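You operate a simulated robot arm through the tools that you are given. There is no shell and no other tool. Be economical: measure what you need, move in short steps, check, and stop when the job is done.

The job below is to be done with a simulated robot arm. You get a single attempt, and the scene is never put back.

TASK
Put the gold holed disc and the blue beaker on the steel tray with two posts.

It is judged by the outcome, as a careful person would: the job done as asked, and still so three seconds after it is handed in. It fails if anything else is knocked over, pushed out of place, dropped, spilled or broken.

THE ROBOT
A 7-joint arm with a two-finger parallel gripper, fixed in place. Base frame: the origin is at the foot of the arm, x ahead of it, y to its left, z up; the work surface is at about z = 0. Units: m, rad, N and s.
With the tool pointing down near the work surface it reaches from about 0.24 to 0.62 m from the base axis. Its first joint turns from -1.152 to 1.152 rad. Payload 2.6 kg.
The TCP is the grasp point between the finger pads, 0.03 m short of the fingertips. In the tool frame z runs along the fingers and y along their closing line. The gripper opens to 0.094 m. The fingers are 0.028 m wide and 0.01 m thick; the gripper's body (0.05 by 0.096 m) begins 0.055 m behind the TCP.
Orientation is that of the tool frame in the base frame, as [roll, pitch, yaw] about the fixed x, y, z axes, in that order (R = Rz(yaw) Ry(pitch) Rx(roll)). With the fingers straight down and closing along the base's y, the tool's x points along the base's -x, its y along +y and its z along -z.

THE INTERFACE
- The arm moves only by the tool step_arm. Its arguments are lists of equal length, an entry for each row: "offset": the shift along the tool's x, y, z in m, a list of three; "rot": the turn, a rotation vector about the tool's x, y, z in rad, a list of three; "gripper": the closure in counts, from 0 (fully open) to 255 (shut). In form: {"offset": [[x, y, z], ...], "rot": [[rx, ry, rz], ...], "gripper": [gripper, ...]}. A call has 1 to 10 rows; each row is the pose to reach, as a shift and turn from the pose commanded when the call began, along the tool's axes at that moment. A row lasts 0.2 s, in which the tool goes at most 0.05 m and 0.15 rad; a call with a longer step from one row to the next is refused whole, and so is a gripper value outside its range. Where a pose cannot be reached the arm comes as near as it can. A force on the tool above 40 N (or 10 N above the force at the start of the call, whichever is more), or a blocked arm, ends the call early, and 0.2 s more pass. Each finger travels about 0.072 m/s and halts on what it meets, pressing with about 36 N; the grip force reading is that of the motor and also rises with nothing between the fingers. The clock runs only during rows and for 0.2 s after the last one: add rows that repeat a pose to give the fingers time. The reply holds the time, the measured pose of the TCP, the force on the tool along the base axes, the opening and the grip force, in the units named above and with some noise, and new pictures: "show" is both (left out), scene, wrist or none.
- Cameras (640 x 400 px; columns grow to the right, rows downward): "scene" is fixed at [0.0355, 0.4388, 0.5474]; the picture's right is [-0.76, -0.65, 0.00], its down [-0.47, 0.54, -0.70] and it looks along [0.46, -0.53, -0.71] (base axes); focal length 249 px, centre (320, 200). "wrist" rides on the gripper at [-0.037, 0, -0.058] in the tool frame; the picture's right is [0.00, -1.00, 0.00], its down [0.97, 0.00, -0.24] and it looks along [0.24, 0.00, 0.97] (tool axes); focal length 218 px, centre (320, 200).
- point_at(camera, pixels): for up to 12 pixels [column, row] of the newest picture of that camera ("zoom" is the newest enlarged one), the place [x, y, z] in the base frame of the surface seen there, good to about 0.002 m. The clock stands still meanwhile.
- enlarge(camera, box): a new picture of the part [left, top, right, bottom] of that camera's present view, enlarged. The clock stands still meanwhile.
- close_job(): hands the job in; it is judged then, once.

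Work in short steps. Measure before you move; look again where a grasp or a placing could have gone wrong, and mend it. You have 60 turns and 120 pictures in all, those below and enlarged ones among them. Open the gripper and draw the arm clear of the work before you hand the job in, unless the task says otherwise; then end with one line.

The tools are called after "Request:" as a command line: name --argument value ..., lists and objects as JSON in quotes. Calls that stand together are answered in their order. step_arm: Moves the arm, as the interface text tells. Its arguments: {"type":"object","properties":{"offset":{"type":"array"},"rot":{"type":"array"},"gripper":{"type":"array"},"show":{"type":"string","enum":["both","scene","wrist","none"]}},"required":["offset","rot","gripper"]} The other tools are called the same way: point_at (camera, pixels) gives the place of the surface under pixels of a picture; enlarge (camera, box) takes an enlarged picture of a part of a camera's view; close_job () hands the job in.

At the start:

```text
time_s: 0.0
tcp_pos: [0.3725, 0.0556, 0.283]
orientation: [3.141, 0.001, -3.14]
contact_force: [-0.5, 0.2, -0.4]
width: 0.0941
gripper_force: 0.0
```

scene: 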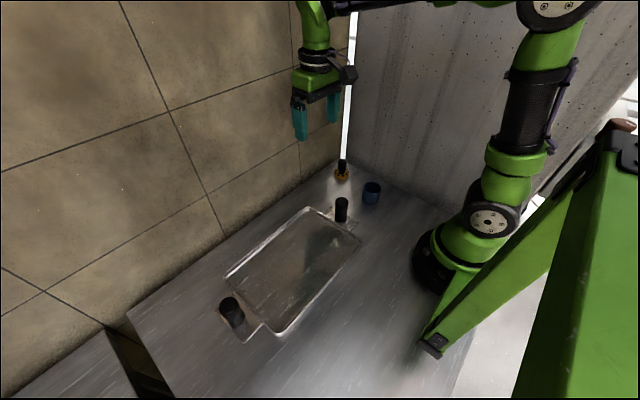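
wrist: 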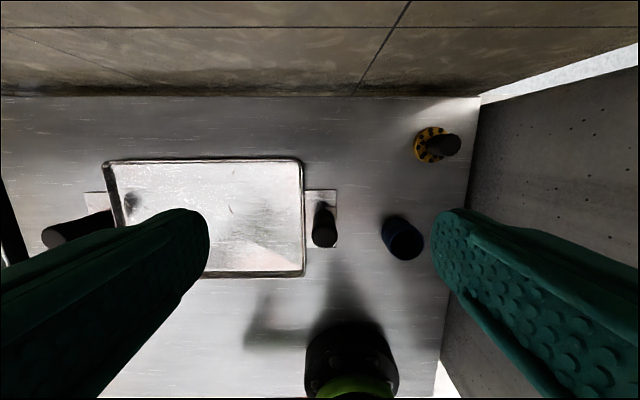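

The scene shows the tray with two posts, the gold disc with a dark knob near (342,172) and the blue beaker near (372,192). I enlarge both views for detail.

Request:
enlarge --camera "scene" --box '[300, 140, 420, 240]'

Request:
enlarge --camera "wrist" --box '[300, 100, 480, 280]'

Request:
point_at --camera "wrist" --pixels '[[423, 132], [424, 158], [449, 144], [400, 225], [410, 255], [385, 240], [325, 205], [125, 175], [290, 175], [295, 262], [215, 262], [230, 205]]'

```text
4.00 times, centred on (360, 190) of scene
```

zoom: 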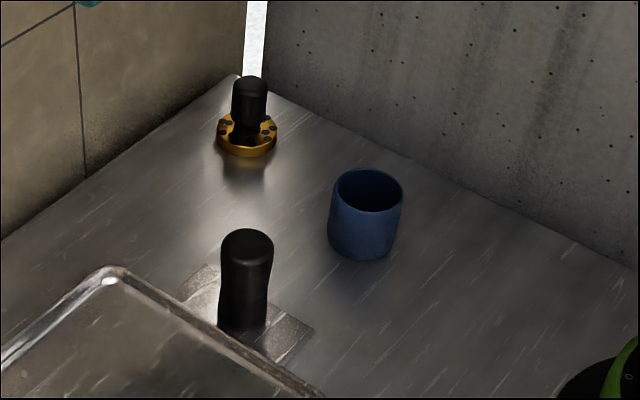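

```text
2.22 times, centred on (390, 190) of wrist
```

zoom: 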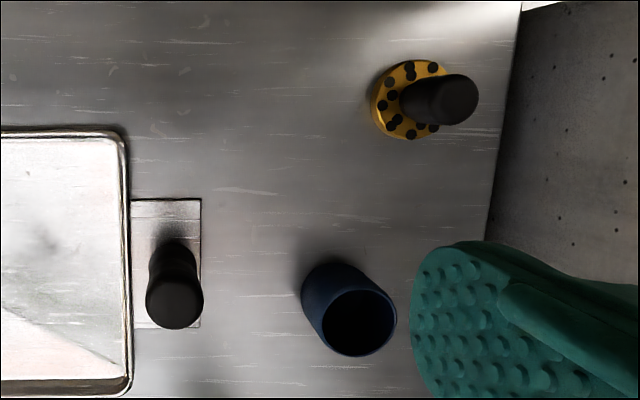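

```text
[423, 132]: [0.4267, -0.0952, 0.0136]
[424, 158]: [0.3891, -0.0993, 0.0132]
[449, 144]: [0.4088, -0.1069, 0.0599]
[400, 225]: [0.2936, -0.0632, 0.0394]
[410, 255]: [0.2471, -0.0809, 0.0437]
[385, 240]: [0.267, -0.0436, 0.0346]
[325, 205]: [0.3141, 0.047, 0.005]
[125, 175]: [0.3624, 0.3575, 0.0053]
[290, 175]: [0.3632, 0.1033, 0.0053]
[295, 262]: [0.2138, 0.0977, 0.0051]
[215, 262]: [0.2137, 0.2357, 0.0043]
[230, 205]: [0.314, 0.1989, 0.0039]
```

Next I measure the knob, the beaker rim, the walls and the tray posts.

Request:
point_at --camera "wrist" --pixels '[[474, 120], [465, 200], [485, 120], [485, 220], [440, 145], [455, 137], [456, 154], [326, 240], [55, 238], [440, 97], [440, 85], [415, 145]]'

Request:
enlarge --camera "scene" --box '[325, 150, 395, 210]'

```text
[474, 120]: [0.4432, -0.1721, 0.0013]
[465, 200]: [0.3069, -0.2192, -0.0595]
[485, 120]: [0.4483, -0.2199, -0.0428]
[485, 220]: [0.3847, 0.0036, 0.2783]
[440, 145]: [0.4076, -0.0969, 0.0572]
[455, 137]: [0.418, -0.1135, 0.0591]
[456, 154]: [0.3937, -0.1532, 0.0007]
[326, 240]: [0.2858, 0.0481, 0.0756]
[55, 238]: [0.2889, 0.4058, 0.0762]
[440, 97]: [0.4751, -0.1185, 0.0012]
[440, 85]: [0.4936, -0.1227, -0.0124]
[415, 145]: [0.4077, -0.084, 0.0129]
```

```text
6.67 times, centred on (360, 180) of scene
```

zoom: 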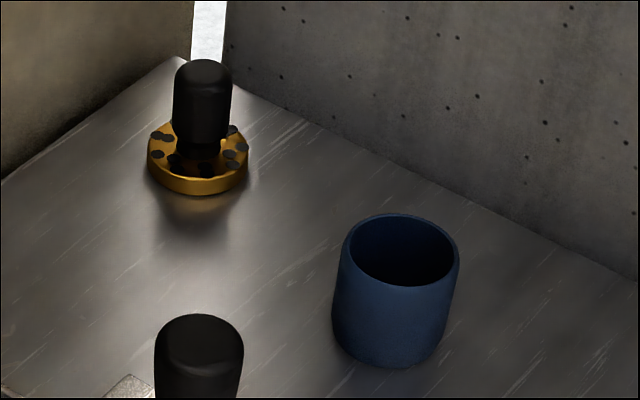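

The knob looks like the disc's handle. I measure its sides and the beaker's rim in the zoom.

Request:
point_at --camera "zoom" --pixels '[[202, 72], [202, 110], [178, 110], [227, 110], [200, 145], [155, 150], [242, 150], [342, 250], [458, 260], [400, 216], [400, 284], [390, 340]]'

```text
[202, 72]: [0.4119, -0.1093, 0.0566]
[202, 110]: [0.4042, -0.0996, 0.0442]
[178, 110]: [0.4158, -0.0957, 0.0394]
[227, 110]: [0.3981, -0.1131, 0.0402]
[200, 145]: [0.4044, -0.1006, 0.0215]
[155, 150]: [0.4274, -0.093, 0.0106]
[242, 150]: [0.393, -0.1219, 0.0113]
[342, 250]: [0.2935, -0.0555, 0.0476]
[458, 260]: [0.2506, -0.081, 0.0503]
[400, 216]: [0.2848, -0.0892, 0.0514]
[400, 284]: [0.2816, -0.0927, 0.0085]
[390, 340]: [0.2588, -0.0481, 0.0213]
```

Knob centre is about (0.409, -0.106), top 0.06, with the disc top at 0.013. I move above it and down to z≈0.13, then look.

Request:
step_arm --offset '[[-0.009, -0.04, 0], [-0.018, -0.08, 0], [-0.027, -0.12, 0], [-0.0365, -0.1616, 0], [-0.0365, -0.1616, 0.045], [-0.0365, -0.1616, 0.09], [-0.0365, -0.1616, 0.13], [-0.0365, -0.1616, 0.153], [-0.0365, -0.1616, 0.153]]' --rot '[[0, 0, 0], [0, 0, 0], [0, 0, 0], [0, 0, 0], [0, 0, 0], [0, 0, 0], [0, 0, 0], [0, 0, 0], [0, 0, 0]]' --gripper '[0, 0, 0, 0, 0, 0, 0, 0, 0]'

```text
time_s: 2.0
tcp_pos: [0.4073, -0.105, 0.1309]
orientation: [-3.141, -0.001, 3.139]
contact_force: [-0.3, -0.3, 0.2]
width: 0.0941
gripper_force: 0.1
```

scene: 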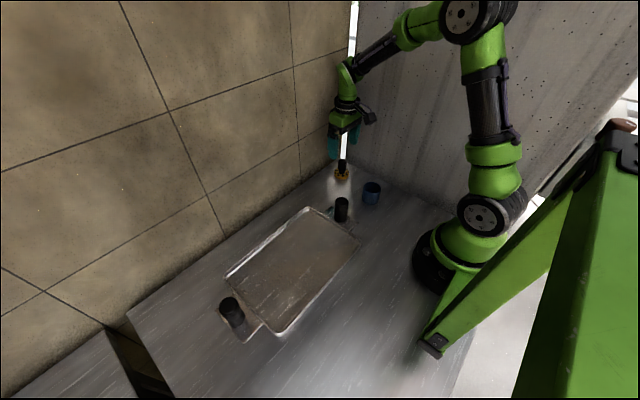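
wrist: 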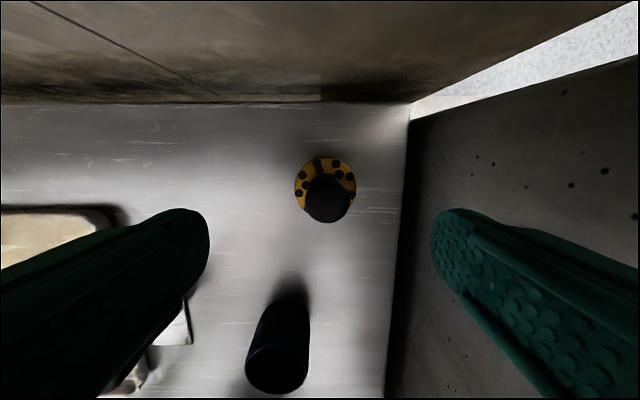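

The knob is at (327,198), about 3 mm further to -y. I descend to z≈0.05 and close.

Request:
step_arm --offset '[[-0.002, -0.003, 0.04], [-0.002, -0.003, 0.07], [-0.002, -0.003, 0.081], [-0.002, -0.003, 0.081], [-0.002, -0.003, 0.081], [-0.002, -0.003, 0.081], [-0.002, -0.003, 0.081], [-0.002, -0.003, 0.081]]' --rot '[[0, 0, 0], [0, 0, 0], [0, 0, 0], [0, 0, 0], [0, 0, 0], [0, 0, 0], [0, 0, 0], [0, 0, 0]]' --gripper '[0, 0, 0, 120, 255, 255, 255, 255]'

```text
time_s: 3.8
tcp_pos: [0.4107, -0.1077, 0.0485]
orientation: [3.142, 0.0, -3.141]
contact_force: [0.0, -0.3, -0.8]
width: 0.0262
gripper_force: 36.7
```

scene: 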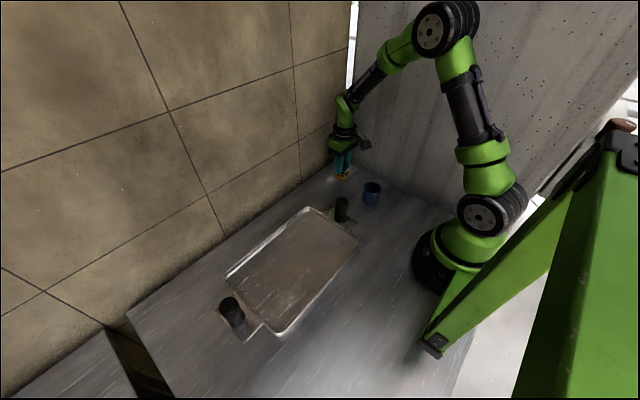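
wrist: 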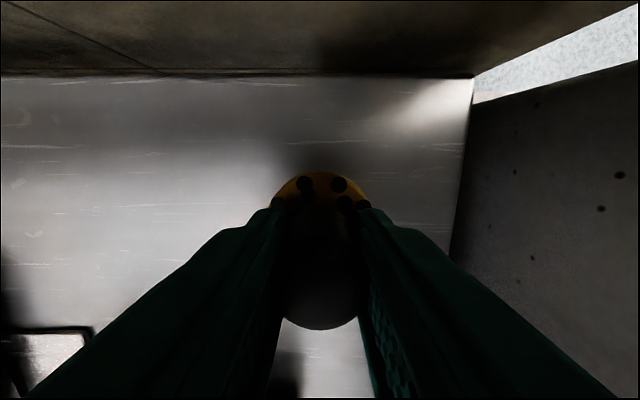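

The grip is on the knob, at width 0.026 and 36.7 N. I lift slowly and check that the disc comes along.

Request:
step_arm --offset '[[0, 0, -0.02], [0, 0, -0.05], [0, 0, -0.09], [0, 0, -0.12], [0, 0, -0.12]]' --rot '[[0, 0, 0], [0, 0, 0], [0, 0, 0], [0, 0, 0], [0, 0, 0]]' --gripper '[255, 255, 255, 255, 255]'

Request:
enlarge --camera "scene" --box '[300, 100, 400, 220]'

```text
time_s: 5.0
tcp_pos: [0.4104, -0.1079, 0.1702]
orientation: [-3.141, 0.001, 3.141]
contact_force: [-0.8, -0.2, 0.8]
width: 0.0
gripper_force: 33.3
```

scene: 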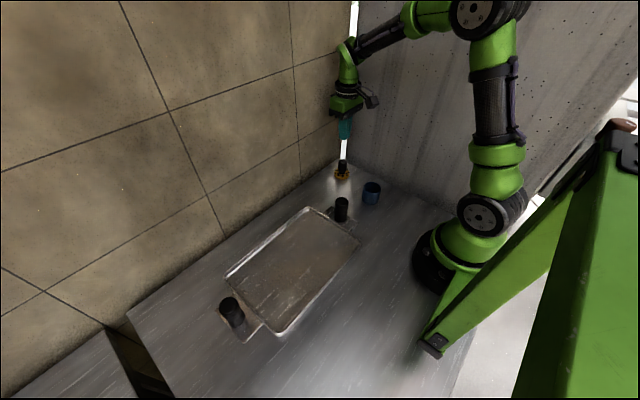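
wrist: 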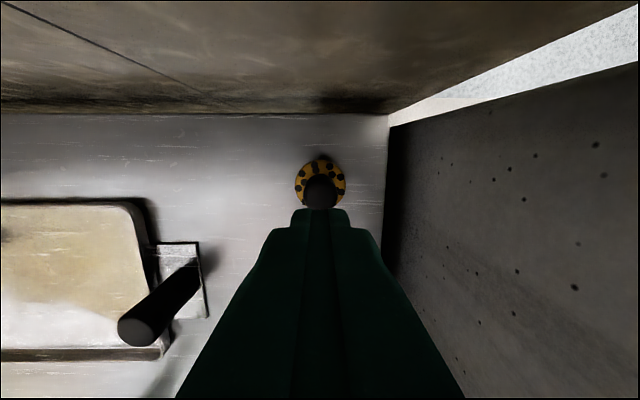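

```text
3.33 times, centred on (350, 160) of scene
```

zoom: 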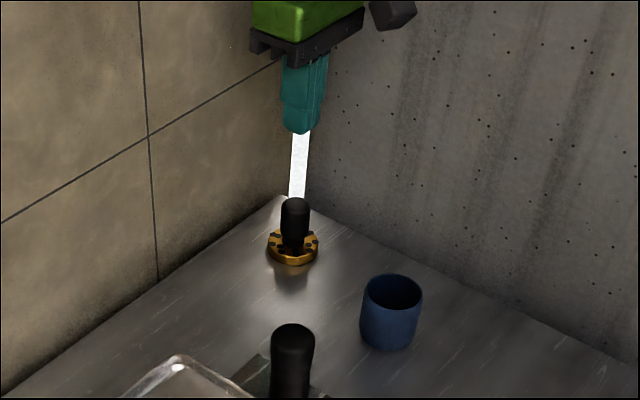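

The fingers slipped off: width is 0 and the disc is still standing. I look closely at the knob's shape.

Request:
enlarge --camera "scene" --box '[328, 152, 360, 184]'

Request:
enlarge --camera "wrist" --box '[280, 140, 360, 220]'

```text
12.50 times, centred on (344, 168) of scene
```

zoom: 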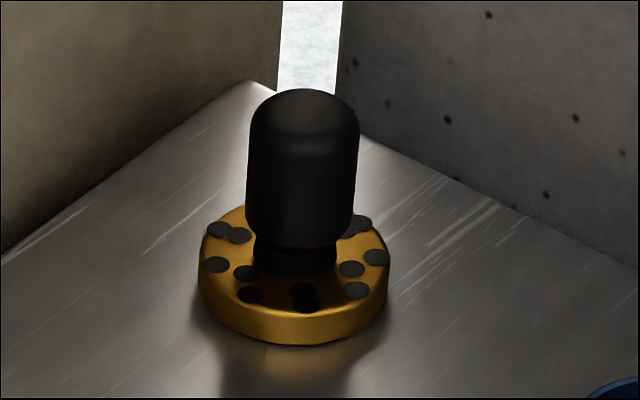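

```text
5.00 times, centred on (320, 180) of wrist
```

zoom: 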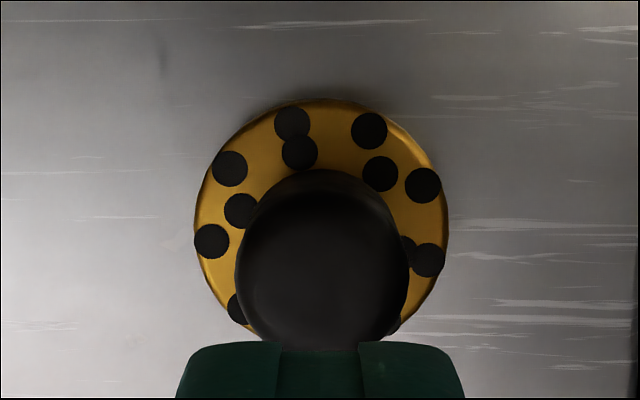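

The knob is a bulge over a neck and slips, so I'll grip the disc body (about 0.05 m across) near the table instead. First I locate its edges.

Request:
point_at --camera "zoom" --pixels '[[200, 240], [443, 240], [321, 104], [321, 230], [215, 160], [425, 160]]'

```text
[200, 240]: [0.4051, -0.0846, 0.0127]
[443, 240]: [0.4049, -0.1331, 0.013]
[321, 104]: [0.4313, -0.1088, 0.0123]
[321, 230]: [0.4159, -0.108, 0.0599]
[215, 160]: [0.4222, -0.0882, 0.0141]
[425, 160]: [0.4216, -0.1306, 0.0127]
```

Disc centre is (0.407, -0.109), radius 0.0245. I open, descend to TCP z≈0.034 and close on the disc.

Request:
step_arm --offset '[[0.003, -0.001, 0], [0.003, -0.001, 0], [0.003, -0.001, 0], [0.003, -0.001, 0], [0.003, -0.001, 0.045], [0.003, -0.001, 0.09], [0.003, -0.001, 0.12], [0.003, -0.001, 0.135], [0.003, -0.001, 0.136], [0.003, -0.001, 0.136]]' --rot '[[0, 0, 0], [0, 0, 0], [0, 0, 0], [0, 0, 0], [0, 0, 0], [0, 0, 0], [0, 0, 0], [0, 0, 0], [0, 0, 0], [0, 0, 0]]' --gripper '[0, 0, 0, 0, 0, 0, 0, 0, 0, 0]' --show "none"

Request:
step_arm --offset '[[0, 0, 0], [0, 0, 0], [0, 0, 0], [0, 0, 0], [0, 0, 0]]' --rot '[[0, 0, 0], [0, 0, 0], [0, 0, 0], [0, 0, 0], [0, 0, 0]]' --gripper '[255, 255, 255, 255, 255]' --show "wrist"

```text
time_s: 7.2
tcp_pos: [0.4074, -0.1108, 0.0329]
orientation: [-3.141, -0.001, 3.14]
contact_force: [-0.3, -0.7, 0.4]
width: 0.094
gripper_force: 0.0
```

```text
time_s: 8.4
tcp_pos: [0.4071, -0.1108, 0.0327]
orientation: [-3.14, -0.002, -3.141]
contact_force: [0.7, -0.4, 0.5]
width: 0.0497
gripper_force: 36.5
```

wrist: 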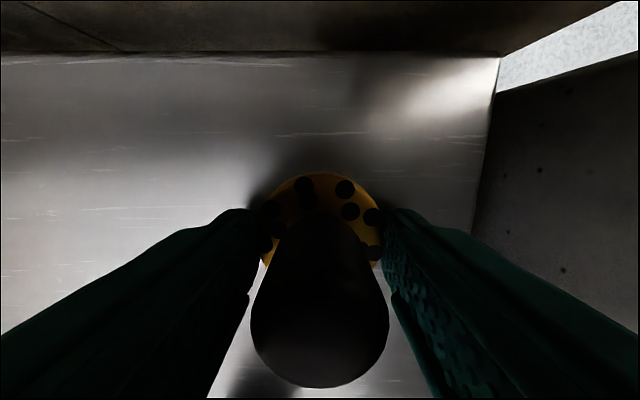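

The fingers hold the disc at width 0.0497. I lift slowly by 3 cm and check.

Request:
step_arm --offset '[[0, 0, -0.003], [0, 0, -0.008], [0, 0, -0.014], [0, 0, -0.02], [0, 0, -0.026], [0, 0, -0.03], [0, 0, -0.03]]' --rot '[[0, 0, 0], [0, 0, 0], [0, 0, 0], [0, 0, 0], [0, 0, 0], [0, 0, 0], [0, 0, 0]]' --gripper '[255, 255, 255, 255, 255, 255, 255]' --show "wrist"

Request:
enlarge --camera "scene" --box '[310, 130, 380, 200]'

```text
time_s: 10.0
tcp_pos: [0.4077, -0.1105, 0.064]
orientation: [3.141, 0.0, 3.141]
contact_force: [-0.1, 0.5, -1.7]
width: 0.0495
gripper_force: 35.8
```

wrist: 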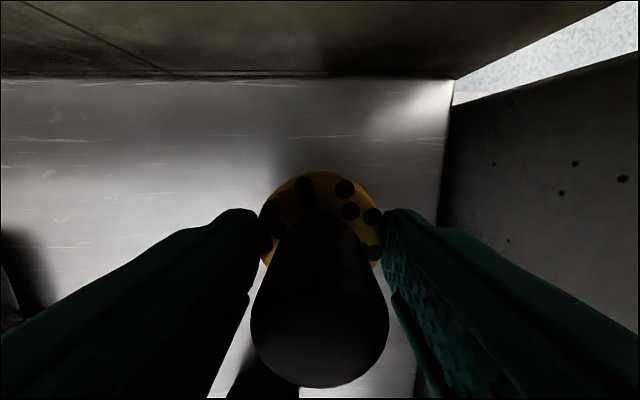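

```text
5.71 times, centred on (345, 165) of scene
```

zoom: 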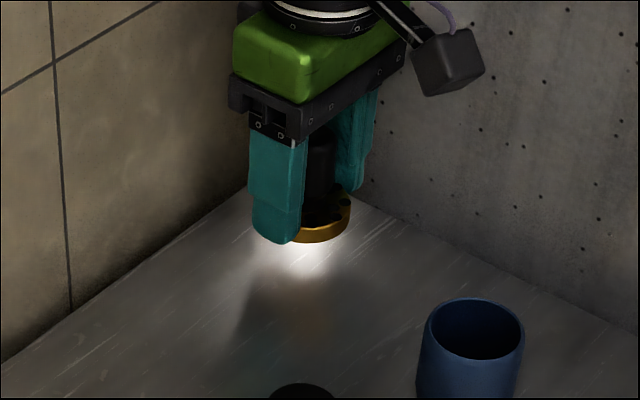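

The disc is held firmly, with about 2 N of weight. I lift it to z≈0.16 and carry it toward the tray at (0.32, 0.27).

Request:
step_arm --offset '[[0, 0, -0.01], [0, 0, -0.025], [0, 0, -0.045], [0, 0, -0.065], [0, 0, -0.085], [0, 0, -0.095], [0.005, 0.015, -0.095], [0.012, 0.045, -0.095], [0.018, 0.08, -0.095], [0.025, 0.115, -0.095]]' --rot '[[0, 0, 0], [0, 0, 0], [0, 0, 0], [0, 0, 0], [0, 0, 0], [0, 0, 0], [0, 0, 0], [0, 0, 0], [0, 0, 0], [0, 0, 0]]' --gripper '[255, 255, 255, 255, 255, 255, 255, 255, 255, 255]' --show "none"

Request:
step_arm --offset '[[0.005, 0.025, 0], [0.012, 0.055, 0], [0.02, 0.09, 0], [0.028, 0.125, 0], [0.036, 0.16, 0], [0.044, 0.195, 0], [0.052, 0.225, 0], [0.06, 0.25, 0], [0.063, 0.265, 0], [0.063, 0.265, 0]]' --rot '[[0, 0, 0], [0, 0, 0], [0, 0, 0], [0, 0, 0], [0, 0, 0], [0, 0, 0], [0, 0, 0], [0, 0, 0], [0, 0, 0], [0, 0, 0]]' --gripper '[255, 255, 255, 255, 255, 255, 255, 255, 255, 255]'

```text
time_s: 12.2
tcp_pos: [0.3827, 0.0053, 0.1598]
orientation: [-3.14, 0.002, 3.139]
contact_force: [0.5, -0.2, -0.8]
width: 0.0496
gripper_force: 35.9
```

```text
time_s: 14.4
tcp_pos: [0.3198, 0.2701, 0.1596]
orientation: [3.141, 0.002, 3.141]
contact_force: [1.1, -0.5, -1.6]
width: 0.0495
gripper_force: 36.3
```

scene: 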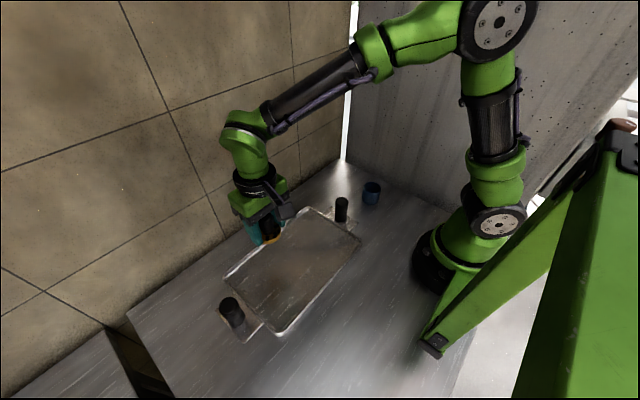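
wrist: 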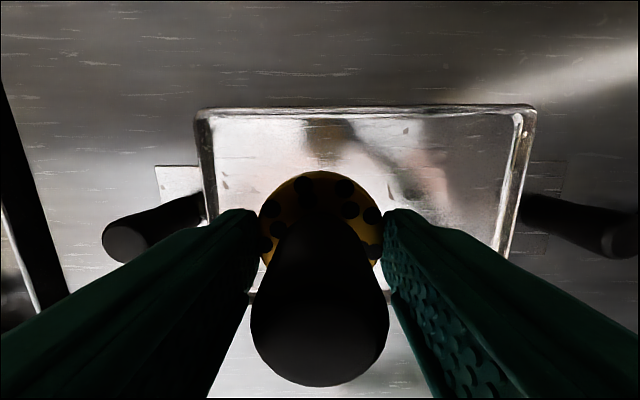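

Now I measure the tray rim and floor from both pictures before lowering.

Request:
point_at --camera "wrist" --pixels '[[330, 107], [330, 130], [202, 170], [225, 170], [420, 170], [517, 180], [400, 150], [210, 113]]'

Request:
point_at --camera "scene" --pixels '[[280, 330], [228, 277], [358, 240], [300, 270], [265, 275], [320, 300], [232, 304], [340, 203]]'

```text
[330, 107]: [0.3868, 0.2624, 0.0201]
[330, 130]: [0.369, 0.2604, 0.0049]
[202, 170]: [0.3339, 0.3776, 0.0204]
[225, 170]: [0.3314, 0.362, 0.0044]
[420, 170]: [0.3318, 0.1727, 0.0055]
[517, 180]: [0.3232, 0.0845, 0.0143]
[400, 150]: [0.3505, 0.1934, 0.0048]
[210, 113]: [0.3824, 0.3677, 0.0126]
```

```text
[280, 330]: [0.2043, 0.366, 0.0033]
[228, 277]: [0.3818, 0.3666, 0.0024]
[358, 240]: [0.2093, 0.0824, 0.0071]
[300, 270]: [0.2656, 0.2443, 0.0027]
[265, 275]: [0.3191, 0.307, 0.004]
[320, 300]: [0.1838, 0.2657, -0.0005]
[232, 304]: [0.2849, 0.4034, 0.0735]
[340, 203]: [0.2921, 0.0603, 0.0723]
```

Floor is at z≈0.0045 and the rim at 0.02, so touchdown should come at TCP z≈0.037. I lower gently to 0.039 first.

Request:
step_arm --offset '[[0, 0, 0.015], [0, 0, 0.04], [0, 0, 0.065], [0, 0, 0.09], [0, 0, 0.108], [0, 0, 0.116], [0, 0, 0.119], [0, 0, 0.121], [0, 0, 0.122], [0, 0, 0.122]]' --rot '[[0, 0, 0], [0, 0, 0], [0, 0, 0], [0, 0, 0], [0, 0, 0], [0, 0, 0], [0, 0, 0], [0, 0, 0], [0, 0, 0], [0, 0, 0]]' --gripper '[255, 255, 255, 255, 255, 255, 255, 255, 255, 255]' --show "scene"

Request:
enlarge --camera "scene" --box '[220, 200, 320, 300]'

```text
time_s: 16.6
tcp_pos: [0.3198, 0.2703, 0.0379]
orientation: [3.14, 0.002, 3.14]
contact_force: [-4.5, -4.2, 16.3]
width: 0.0495
gripper_force: 35.7
```

scene: 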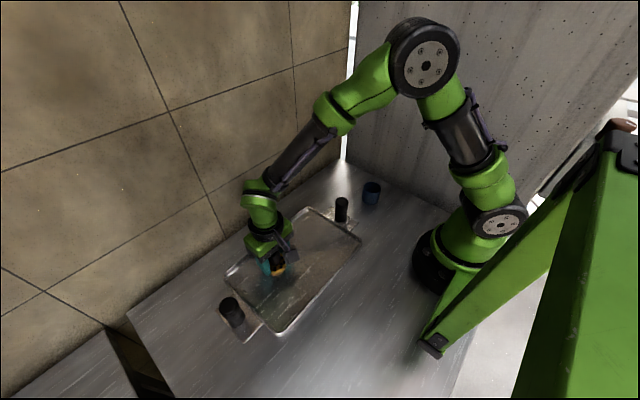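

```text
4.00 times, centred on (270, 250) of scene
```

zoom: 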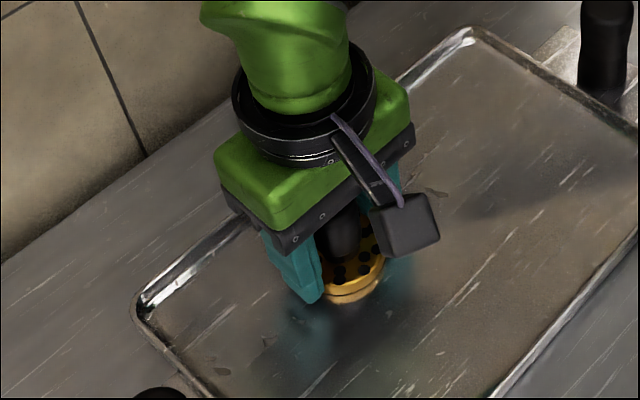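

Contact is made (16 N upward), so the disc is on the tray floor. I open, then retreat straight up.

Request:
step_arm --offset '[[0, 0, -0.001], [0, 0, -0.001], [0, 0, -0.001], [0, 0, -0.001], [0, 0, -0.02], [0, 0, -0.06], [0, 0, -0.105], [0, 0, -0.15], [0, 0, -0.16], [0, 0, -0.16]]' --rot '[[0, 0, 0], [0, 0, 0], [0, 0, 0], [0, 0, 0], [0, 0, 0], [0, 0, 0], [0, 0, 0], [0, 0, 0], [0, 0, 0], [0, 0, 0]]' --gripper '[0, 0, 0, 0, 0, 0, 0, 0, 0, 0]'

```text
time_s: 18.8
tcp_pos: [0.3193, 0.2708, 0.1984]
orientation: [3.141, 0.001, 3.141]
contact_force: [0.1, 0.2, -0.2]
width: 0.0942
gripper_force: 0.0
```

scene: 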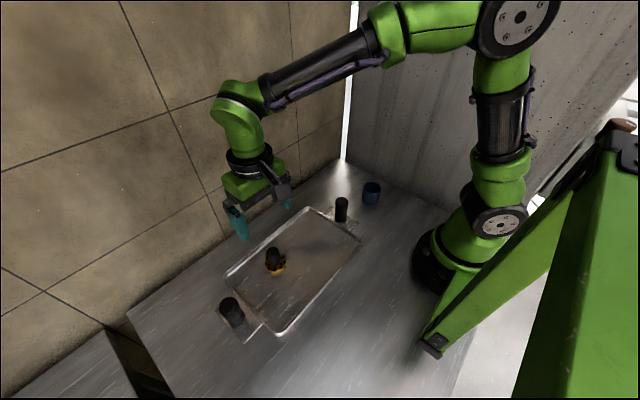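
wrist: 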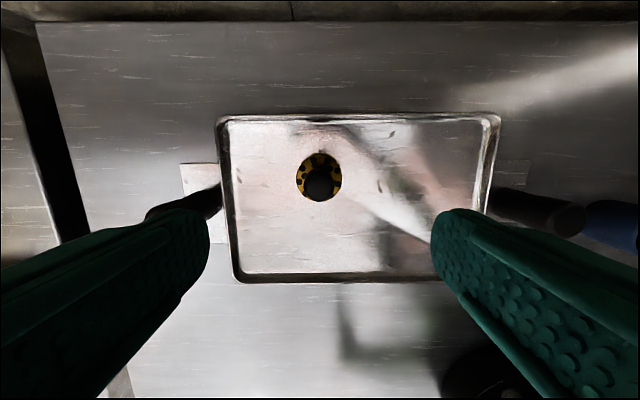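

The disc stands on the tray at (320,178). Next I go above the beaker near (0.272, -0.070).

Request:
step_arm --offset '[[0.005, -0.035, 0], [0.01, -0.075, 0], [0.015, -0.115, 0], [0.02, -0.155, 0], [0.025, -0.195, 0], [0.03, -0.235, 0], [0.036, -0.275, 0], [0.042, -0.315, 0], [0.047, -0.341, 0], [0.047, -0.341, 0]]' --rot '[[0, 0, 0], [0, 0, 0], [0, 0, 0], [0, 0, 0], [0, 0, 0], [0, 0, 0], [0, 0, 0], [0, 0, 0], [0, 0, 0], [0, 0, 0]]' --gripper '[0, 0, 0, 0, 0, 0, 0, 0, 0, 0]'

Request:
enlarge --camera "wrist" --box '[260, 150, 380, 270]'

```text
time_s: 21.0
tcp_pos: [0.2726, -0.0714, 0.1962]
orientation: [-3.141, 0.0, -3.139]
contact_force: [0.0, -0.5, 0.2]
width: 0.0941
gripper_force: 0.0
```

scene: 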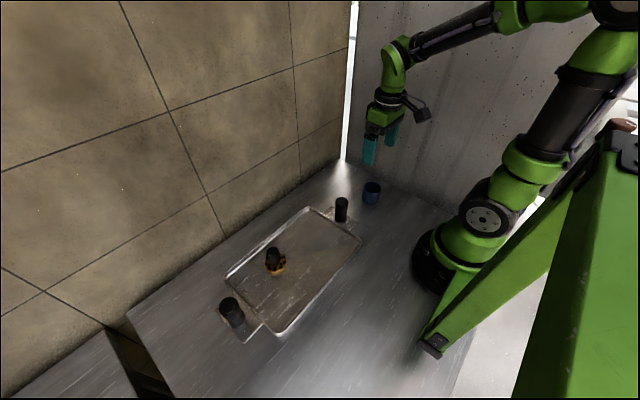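
wrist: 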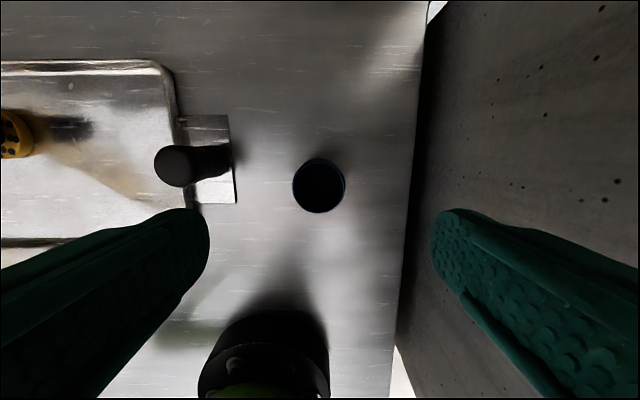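

```text
3.33 times, centred on (320, 210) of wrist
```

zoom: 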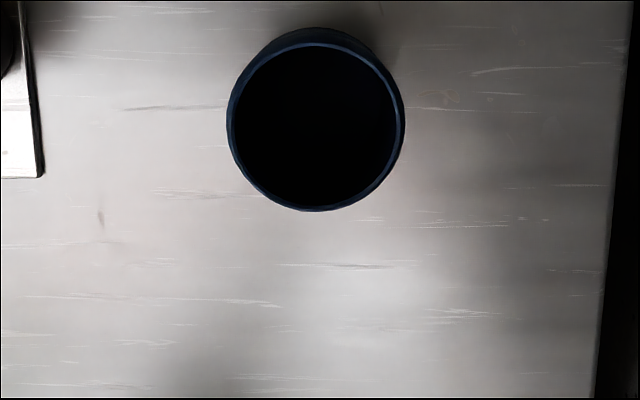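

Request:
point_at --camera "zoom" --pixels '[[231, 120], [401, 120], [316, 46], [316, 208], [316, 120], [316, 32]]'

Request:
point_at --camera "wrist" --pixels '[[175, 170], [190, 165], [234, 150], [265, 320], [325, 340]]'

```text
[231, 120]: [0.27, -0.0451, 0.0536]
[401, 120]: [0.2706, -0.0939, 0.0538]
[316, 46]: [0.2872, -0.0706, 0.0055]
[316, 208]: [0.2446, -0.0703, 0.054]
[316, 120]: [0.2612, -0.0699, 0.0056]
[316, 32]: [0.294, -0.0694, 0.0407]
```

```text
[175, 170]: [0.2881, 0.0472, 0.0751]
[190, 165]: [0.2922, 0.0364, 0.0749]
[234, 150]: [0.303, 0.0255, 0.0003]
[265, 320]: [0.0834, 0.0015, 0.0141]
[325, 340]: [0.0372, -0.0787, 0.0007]
```

The beaker is empty, centred at (0.270, -0.070), diameter 0.051, height 0.054. I descend to TCP z≈0.036 and close.

Request:
step_arm --offset '[[0.0026, 0.0015, 0.03], [0.0026, 0.0015, 0.07], [0.0026, 0.0015, 0.11], [0.0026, 0.0015, 0.14], [0.0026, 0.0015, 0.16], [0.0026, 0.0015, 0.16], [0.0026, 0.0015, 0.16], [0.0026, 0.0015, 0.16], [0.0026, 0.0015, 0.16], [0.0026, 0.0015, 0.16]]' --rot '[[0, 0, 0], [0, 0, 0], [0, 0, 0], [0, 0, 0], [0, 0, 0], [0, 0, 0], [0, 0, 0], [0, 0, 0], [0, 0, 0], [0, 0, 0]]' --gripper '[0, 0, 0, 0, 0, 0, 130, 130, 130, 130]'

```text
time_s: 23.2
tcp_pos: [0.2713, -0.0701, 0.0354]
orientation: [-3.141, -0.001, -3.141]
contact_force: [0.3, 0.5, 0.1]
width: 0.0504
gripper_force: 35.1
```

scene: 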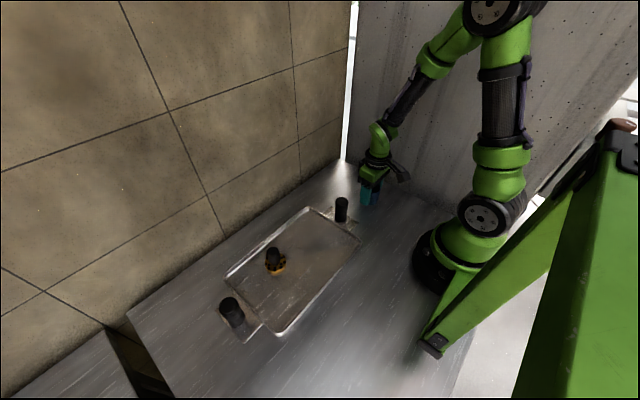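
wrist: 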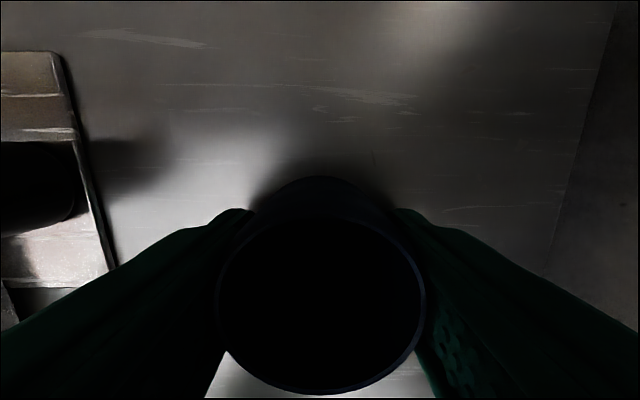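

The beaker is gripped, at width 0.0504 and 35 N. I close fully for hold and lift slowly by 3 cm.

Request:
step_arm --offset '[[0, 0, 0], [0, 0, -0.003], [0, 0, -0.008], [0, 0, -0.014], [0, 0, -0.02], [0, 0, -0.026], [0, 0, -0.03], [0, 0, -0.03]]' --rot '[[0, 0, 0], [0, 0, 0], [0, 0, 0], [0, 0, 0], [0, 0, 0], [0, 0, 0], [0, 0, 0], [0, 0, 0]]' --gripper '[150, 150, 150, 150, 150, 150, 150, 150]' --show "wrist"

Request:
enlarge --camera "scene" --box '[330, 140, 410, 220]'

```text
time_s: 25.0
tcp_pos: [0.2695, -0.0691, 0.0662]
orientation: [3.141, -0.001, 3.141]
contact_force: [0.2, 0.4, -1.3]
width: 0.0506
gripper_force: 35.9
```

wrist: 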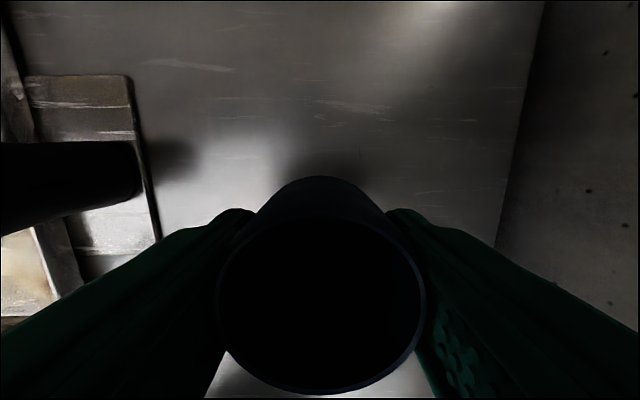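

```text
5.00 times, centred on (370, 180) of scene
```

zoom: 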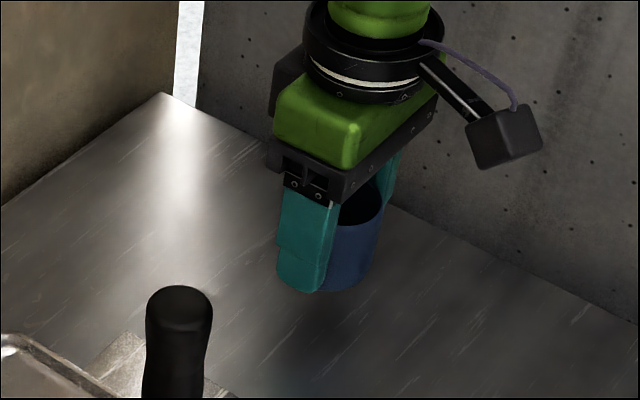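

The beaker is lifted and level. I raise it to z≈0.18 and carry it to (0.29, 0.165).

Request:
step_arm --offset '[[0, 0, -0.01], [0, 0, -0.03], [0, 0, -0.055], [0, 0, -0.08], [0, 0, -0.105], [0, 0, -0.115], [-0.002, 0.01, -0.115], [-0.005, 0.03, -0.115], [-0.008, 0.06, -0.115], [-0.01, 0.09, -0.115]]' --rot '[[0, 0, 0], [0, 0, 0], [0, 0, 0], [0, 0, 0], [0, 0, 0], [0, 0, 0], [0, 0, 0], [0, 0, 0], [0, 0, 0], [0, 0, 0]]' --gripper '[150, 150, 150, 150, 150, 150, 150, 150, 150, 150]' --show "none"

Request:
step_arm --offset '[[-0.002, 0.03, 0], [-0.004, 0.06, 0], [-0.006, 0.09, 0], [-0.008, 0.12, 0], [-0.01, 0.138, 0], [-0.01, 0.144, 0], [-0.01, 0.144, 0]]' --rot '[[0, 0, 0], [0, 0, 0], [0, 0, 0], [0, 0, 0], [0, 0, 0], [0, 0, 0], [0, 0, 0]]' --gripper '[150, 150, 150, 150, 150, 150, 150]'

```text
time_s: 27.2
tcp_pos: [0.2806, 0.0195, 0.1808]
orientation: [-3.141, 0.002, 3.14]
contact_force: [0.4, 0.2, -1.7]
width: 0.0503
gripper_force: 36.2
```

```text
time_s: 28.8
tcp_pos: [0.2904, 0.1624, 0.1833]
orientation: [-3.141, 0.0, -3.14]
contact_force: [-0.7, 0.1, -1.3]
width: 0.0503
gripper_force: 36.4
```

scene: 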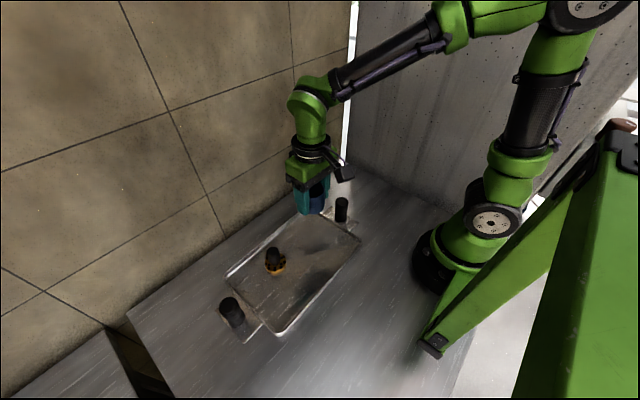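
wrist: 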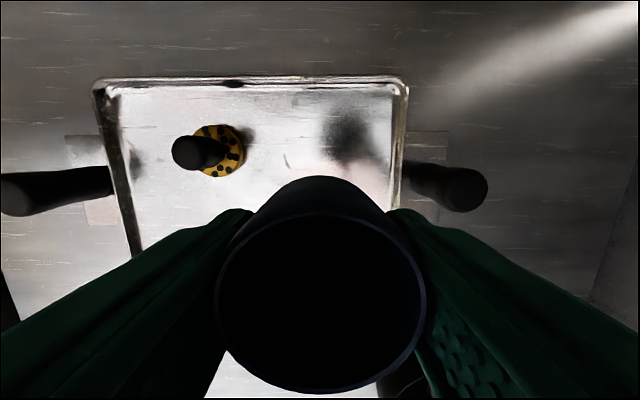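

The beaker is over the tray, clear of the disc. I lower to the touchdown height of about 0.040.

Request:
step_arm --offset '[[0, 0, 0.02], [0, 0, 0.05], [0, 0, 0.085], [0, 0, 0.115], [0, 0, 0.13], [0, 0, 0.137], [0, 0, 0.14], [0, 0, 0.142], [0, 0, 0.143], [0, 0, 0.143]]' --rot '[[0, 0, 0], [0, 0, 0], [0, 0, 0], [0, 0, 0], [0, 0, 0], [0, 0, 0], [0, 0, 0], [0, 0, 0], [0, 0, 0], [0, 0, 0]]' --gripper '[150, 150, 150, 150, 150, 150, 150, 150, 150, 150]' --show "scene"

Request:
enlarge --camera "scene" --box '[260, 180, 360, 280]'

```text
time_s: 31.0
tcp_pos: [0.2909, 0.1648, 0.0403]
orientation: [-3.142, 0.001, 3.14]
contact_force: [-7.0, -6.6, 30.7]
width: 0.0506
gripper_force: 36.1
```

scene: 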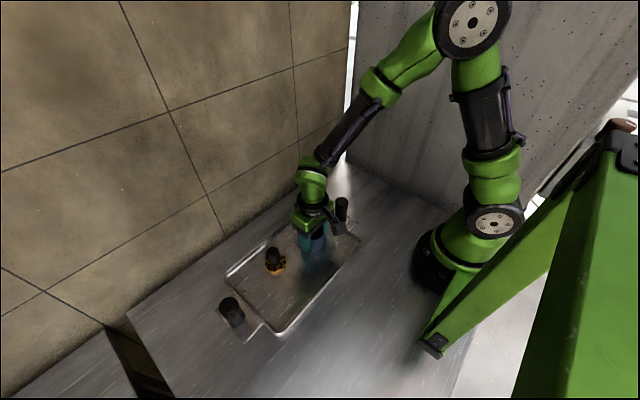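

```text
4.00 times, centred on (310, 230) of scene
```

zoom: 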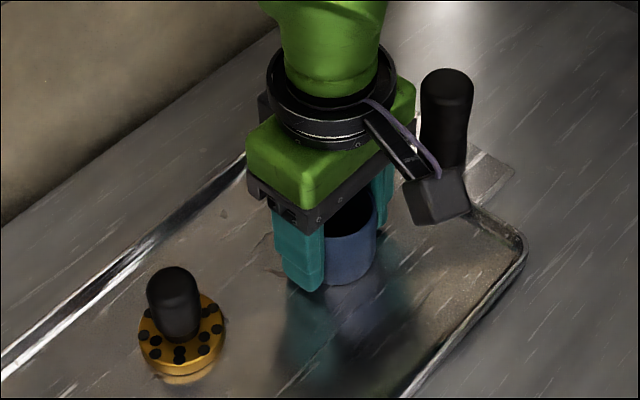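

Contact is firm at 30 N, so I back off 1.5 mm, open and rise straight up.

Request:
step_arm --offset '[[0, 0, -0.0015], [0, 0, -0.0015], [0, 0, -0.0015], [0, 0, -0.0015], [0, 0, -0.0015], [0, 0, -0.02], [0, 0, -0.06], [0, 0, -0.105], [0, 0, -0.15], [0, 0, -0.19]]' --rot '[[0, 0, 0], [0, 0, 0], [0, 0, 0], [0, 0, 0], [0, 0, 0], [0, 0, 0], [0, 0, 0], [0, 0, 0], [0, 0, 0], [0, 0, 0]]' --gripper '[150, 0, 0, 0, 0, 0, 0, 0, 0, 0]'

Request:
enlarge --camera "scene" --box '[210, 170, 380, 350]'

```text
time_s: 33.2
tcp_pos: [0.289, 0.1634, 0.2287]
orientation: [-3.141, 0.0, -3.141]
contact_force: [0.3, -0.2, 0.9]
width: 0.0938
gripper_force: 0.1
```

scene: 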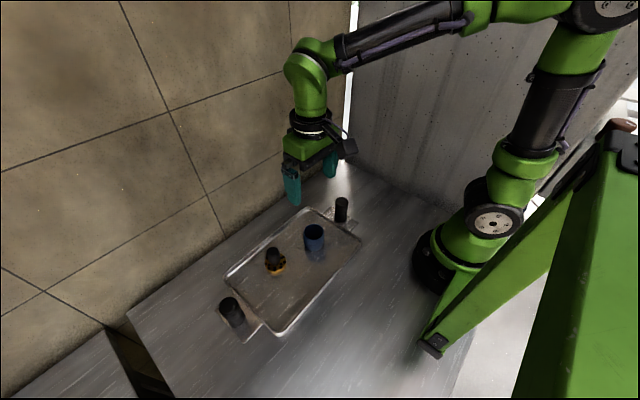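
wrist: 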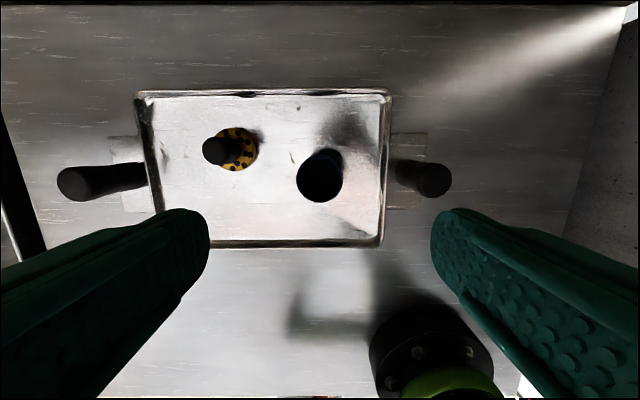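

```text
2.22 times, centred on (295, 260) of scene
```

zoom: 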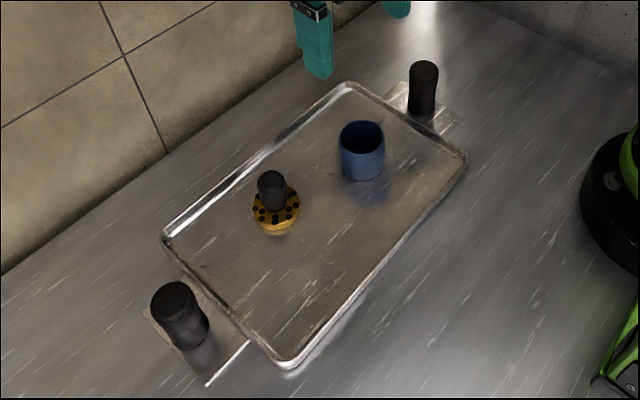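

Both objects stand upright inside the tray, the tray hasn't moved, and the arm is clear with the gripper open. I hand the job in.

Request:
close_job

```text
The job is handed in.
```

The gold holed disc and the blue beaker are both standing upright on the steel tray, nothing else was disturbed, and the job is handed in.
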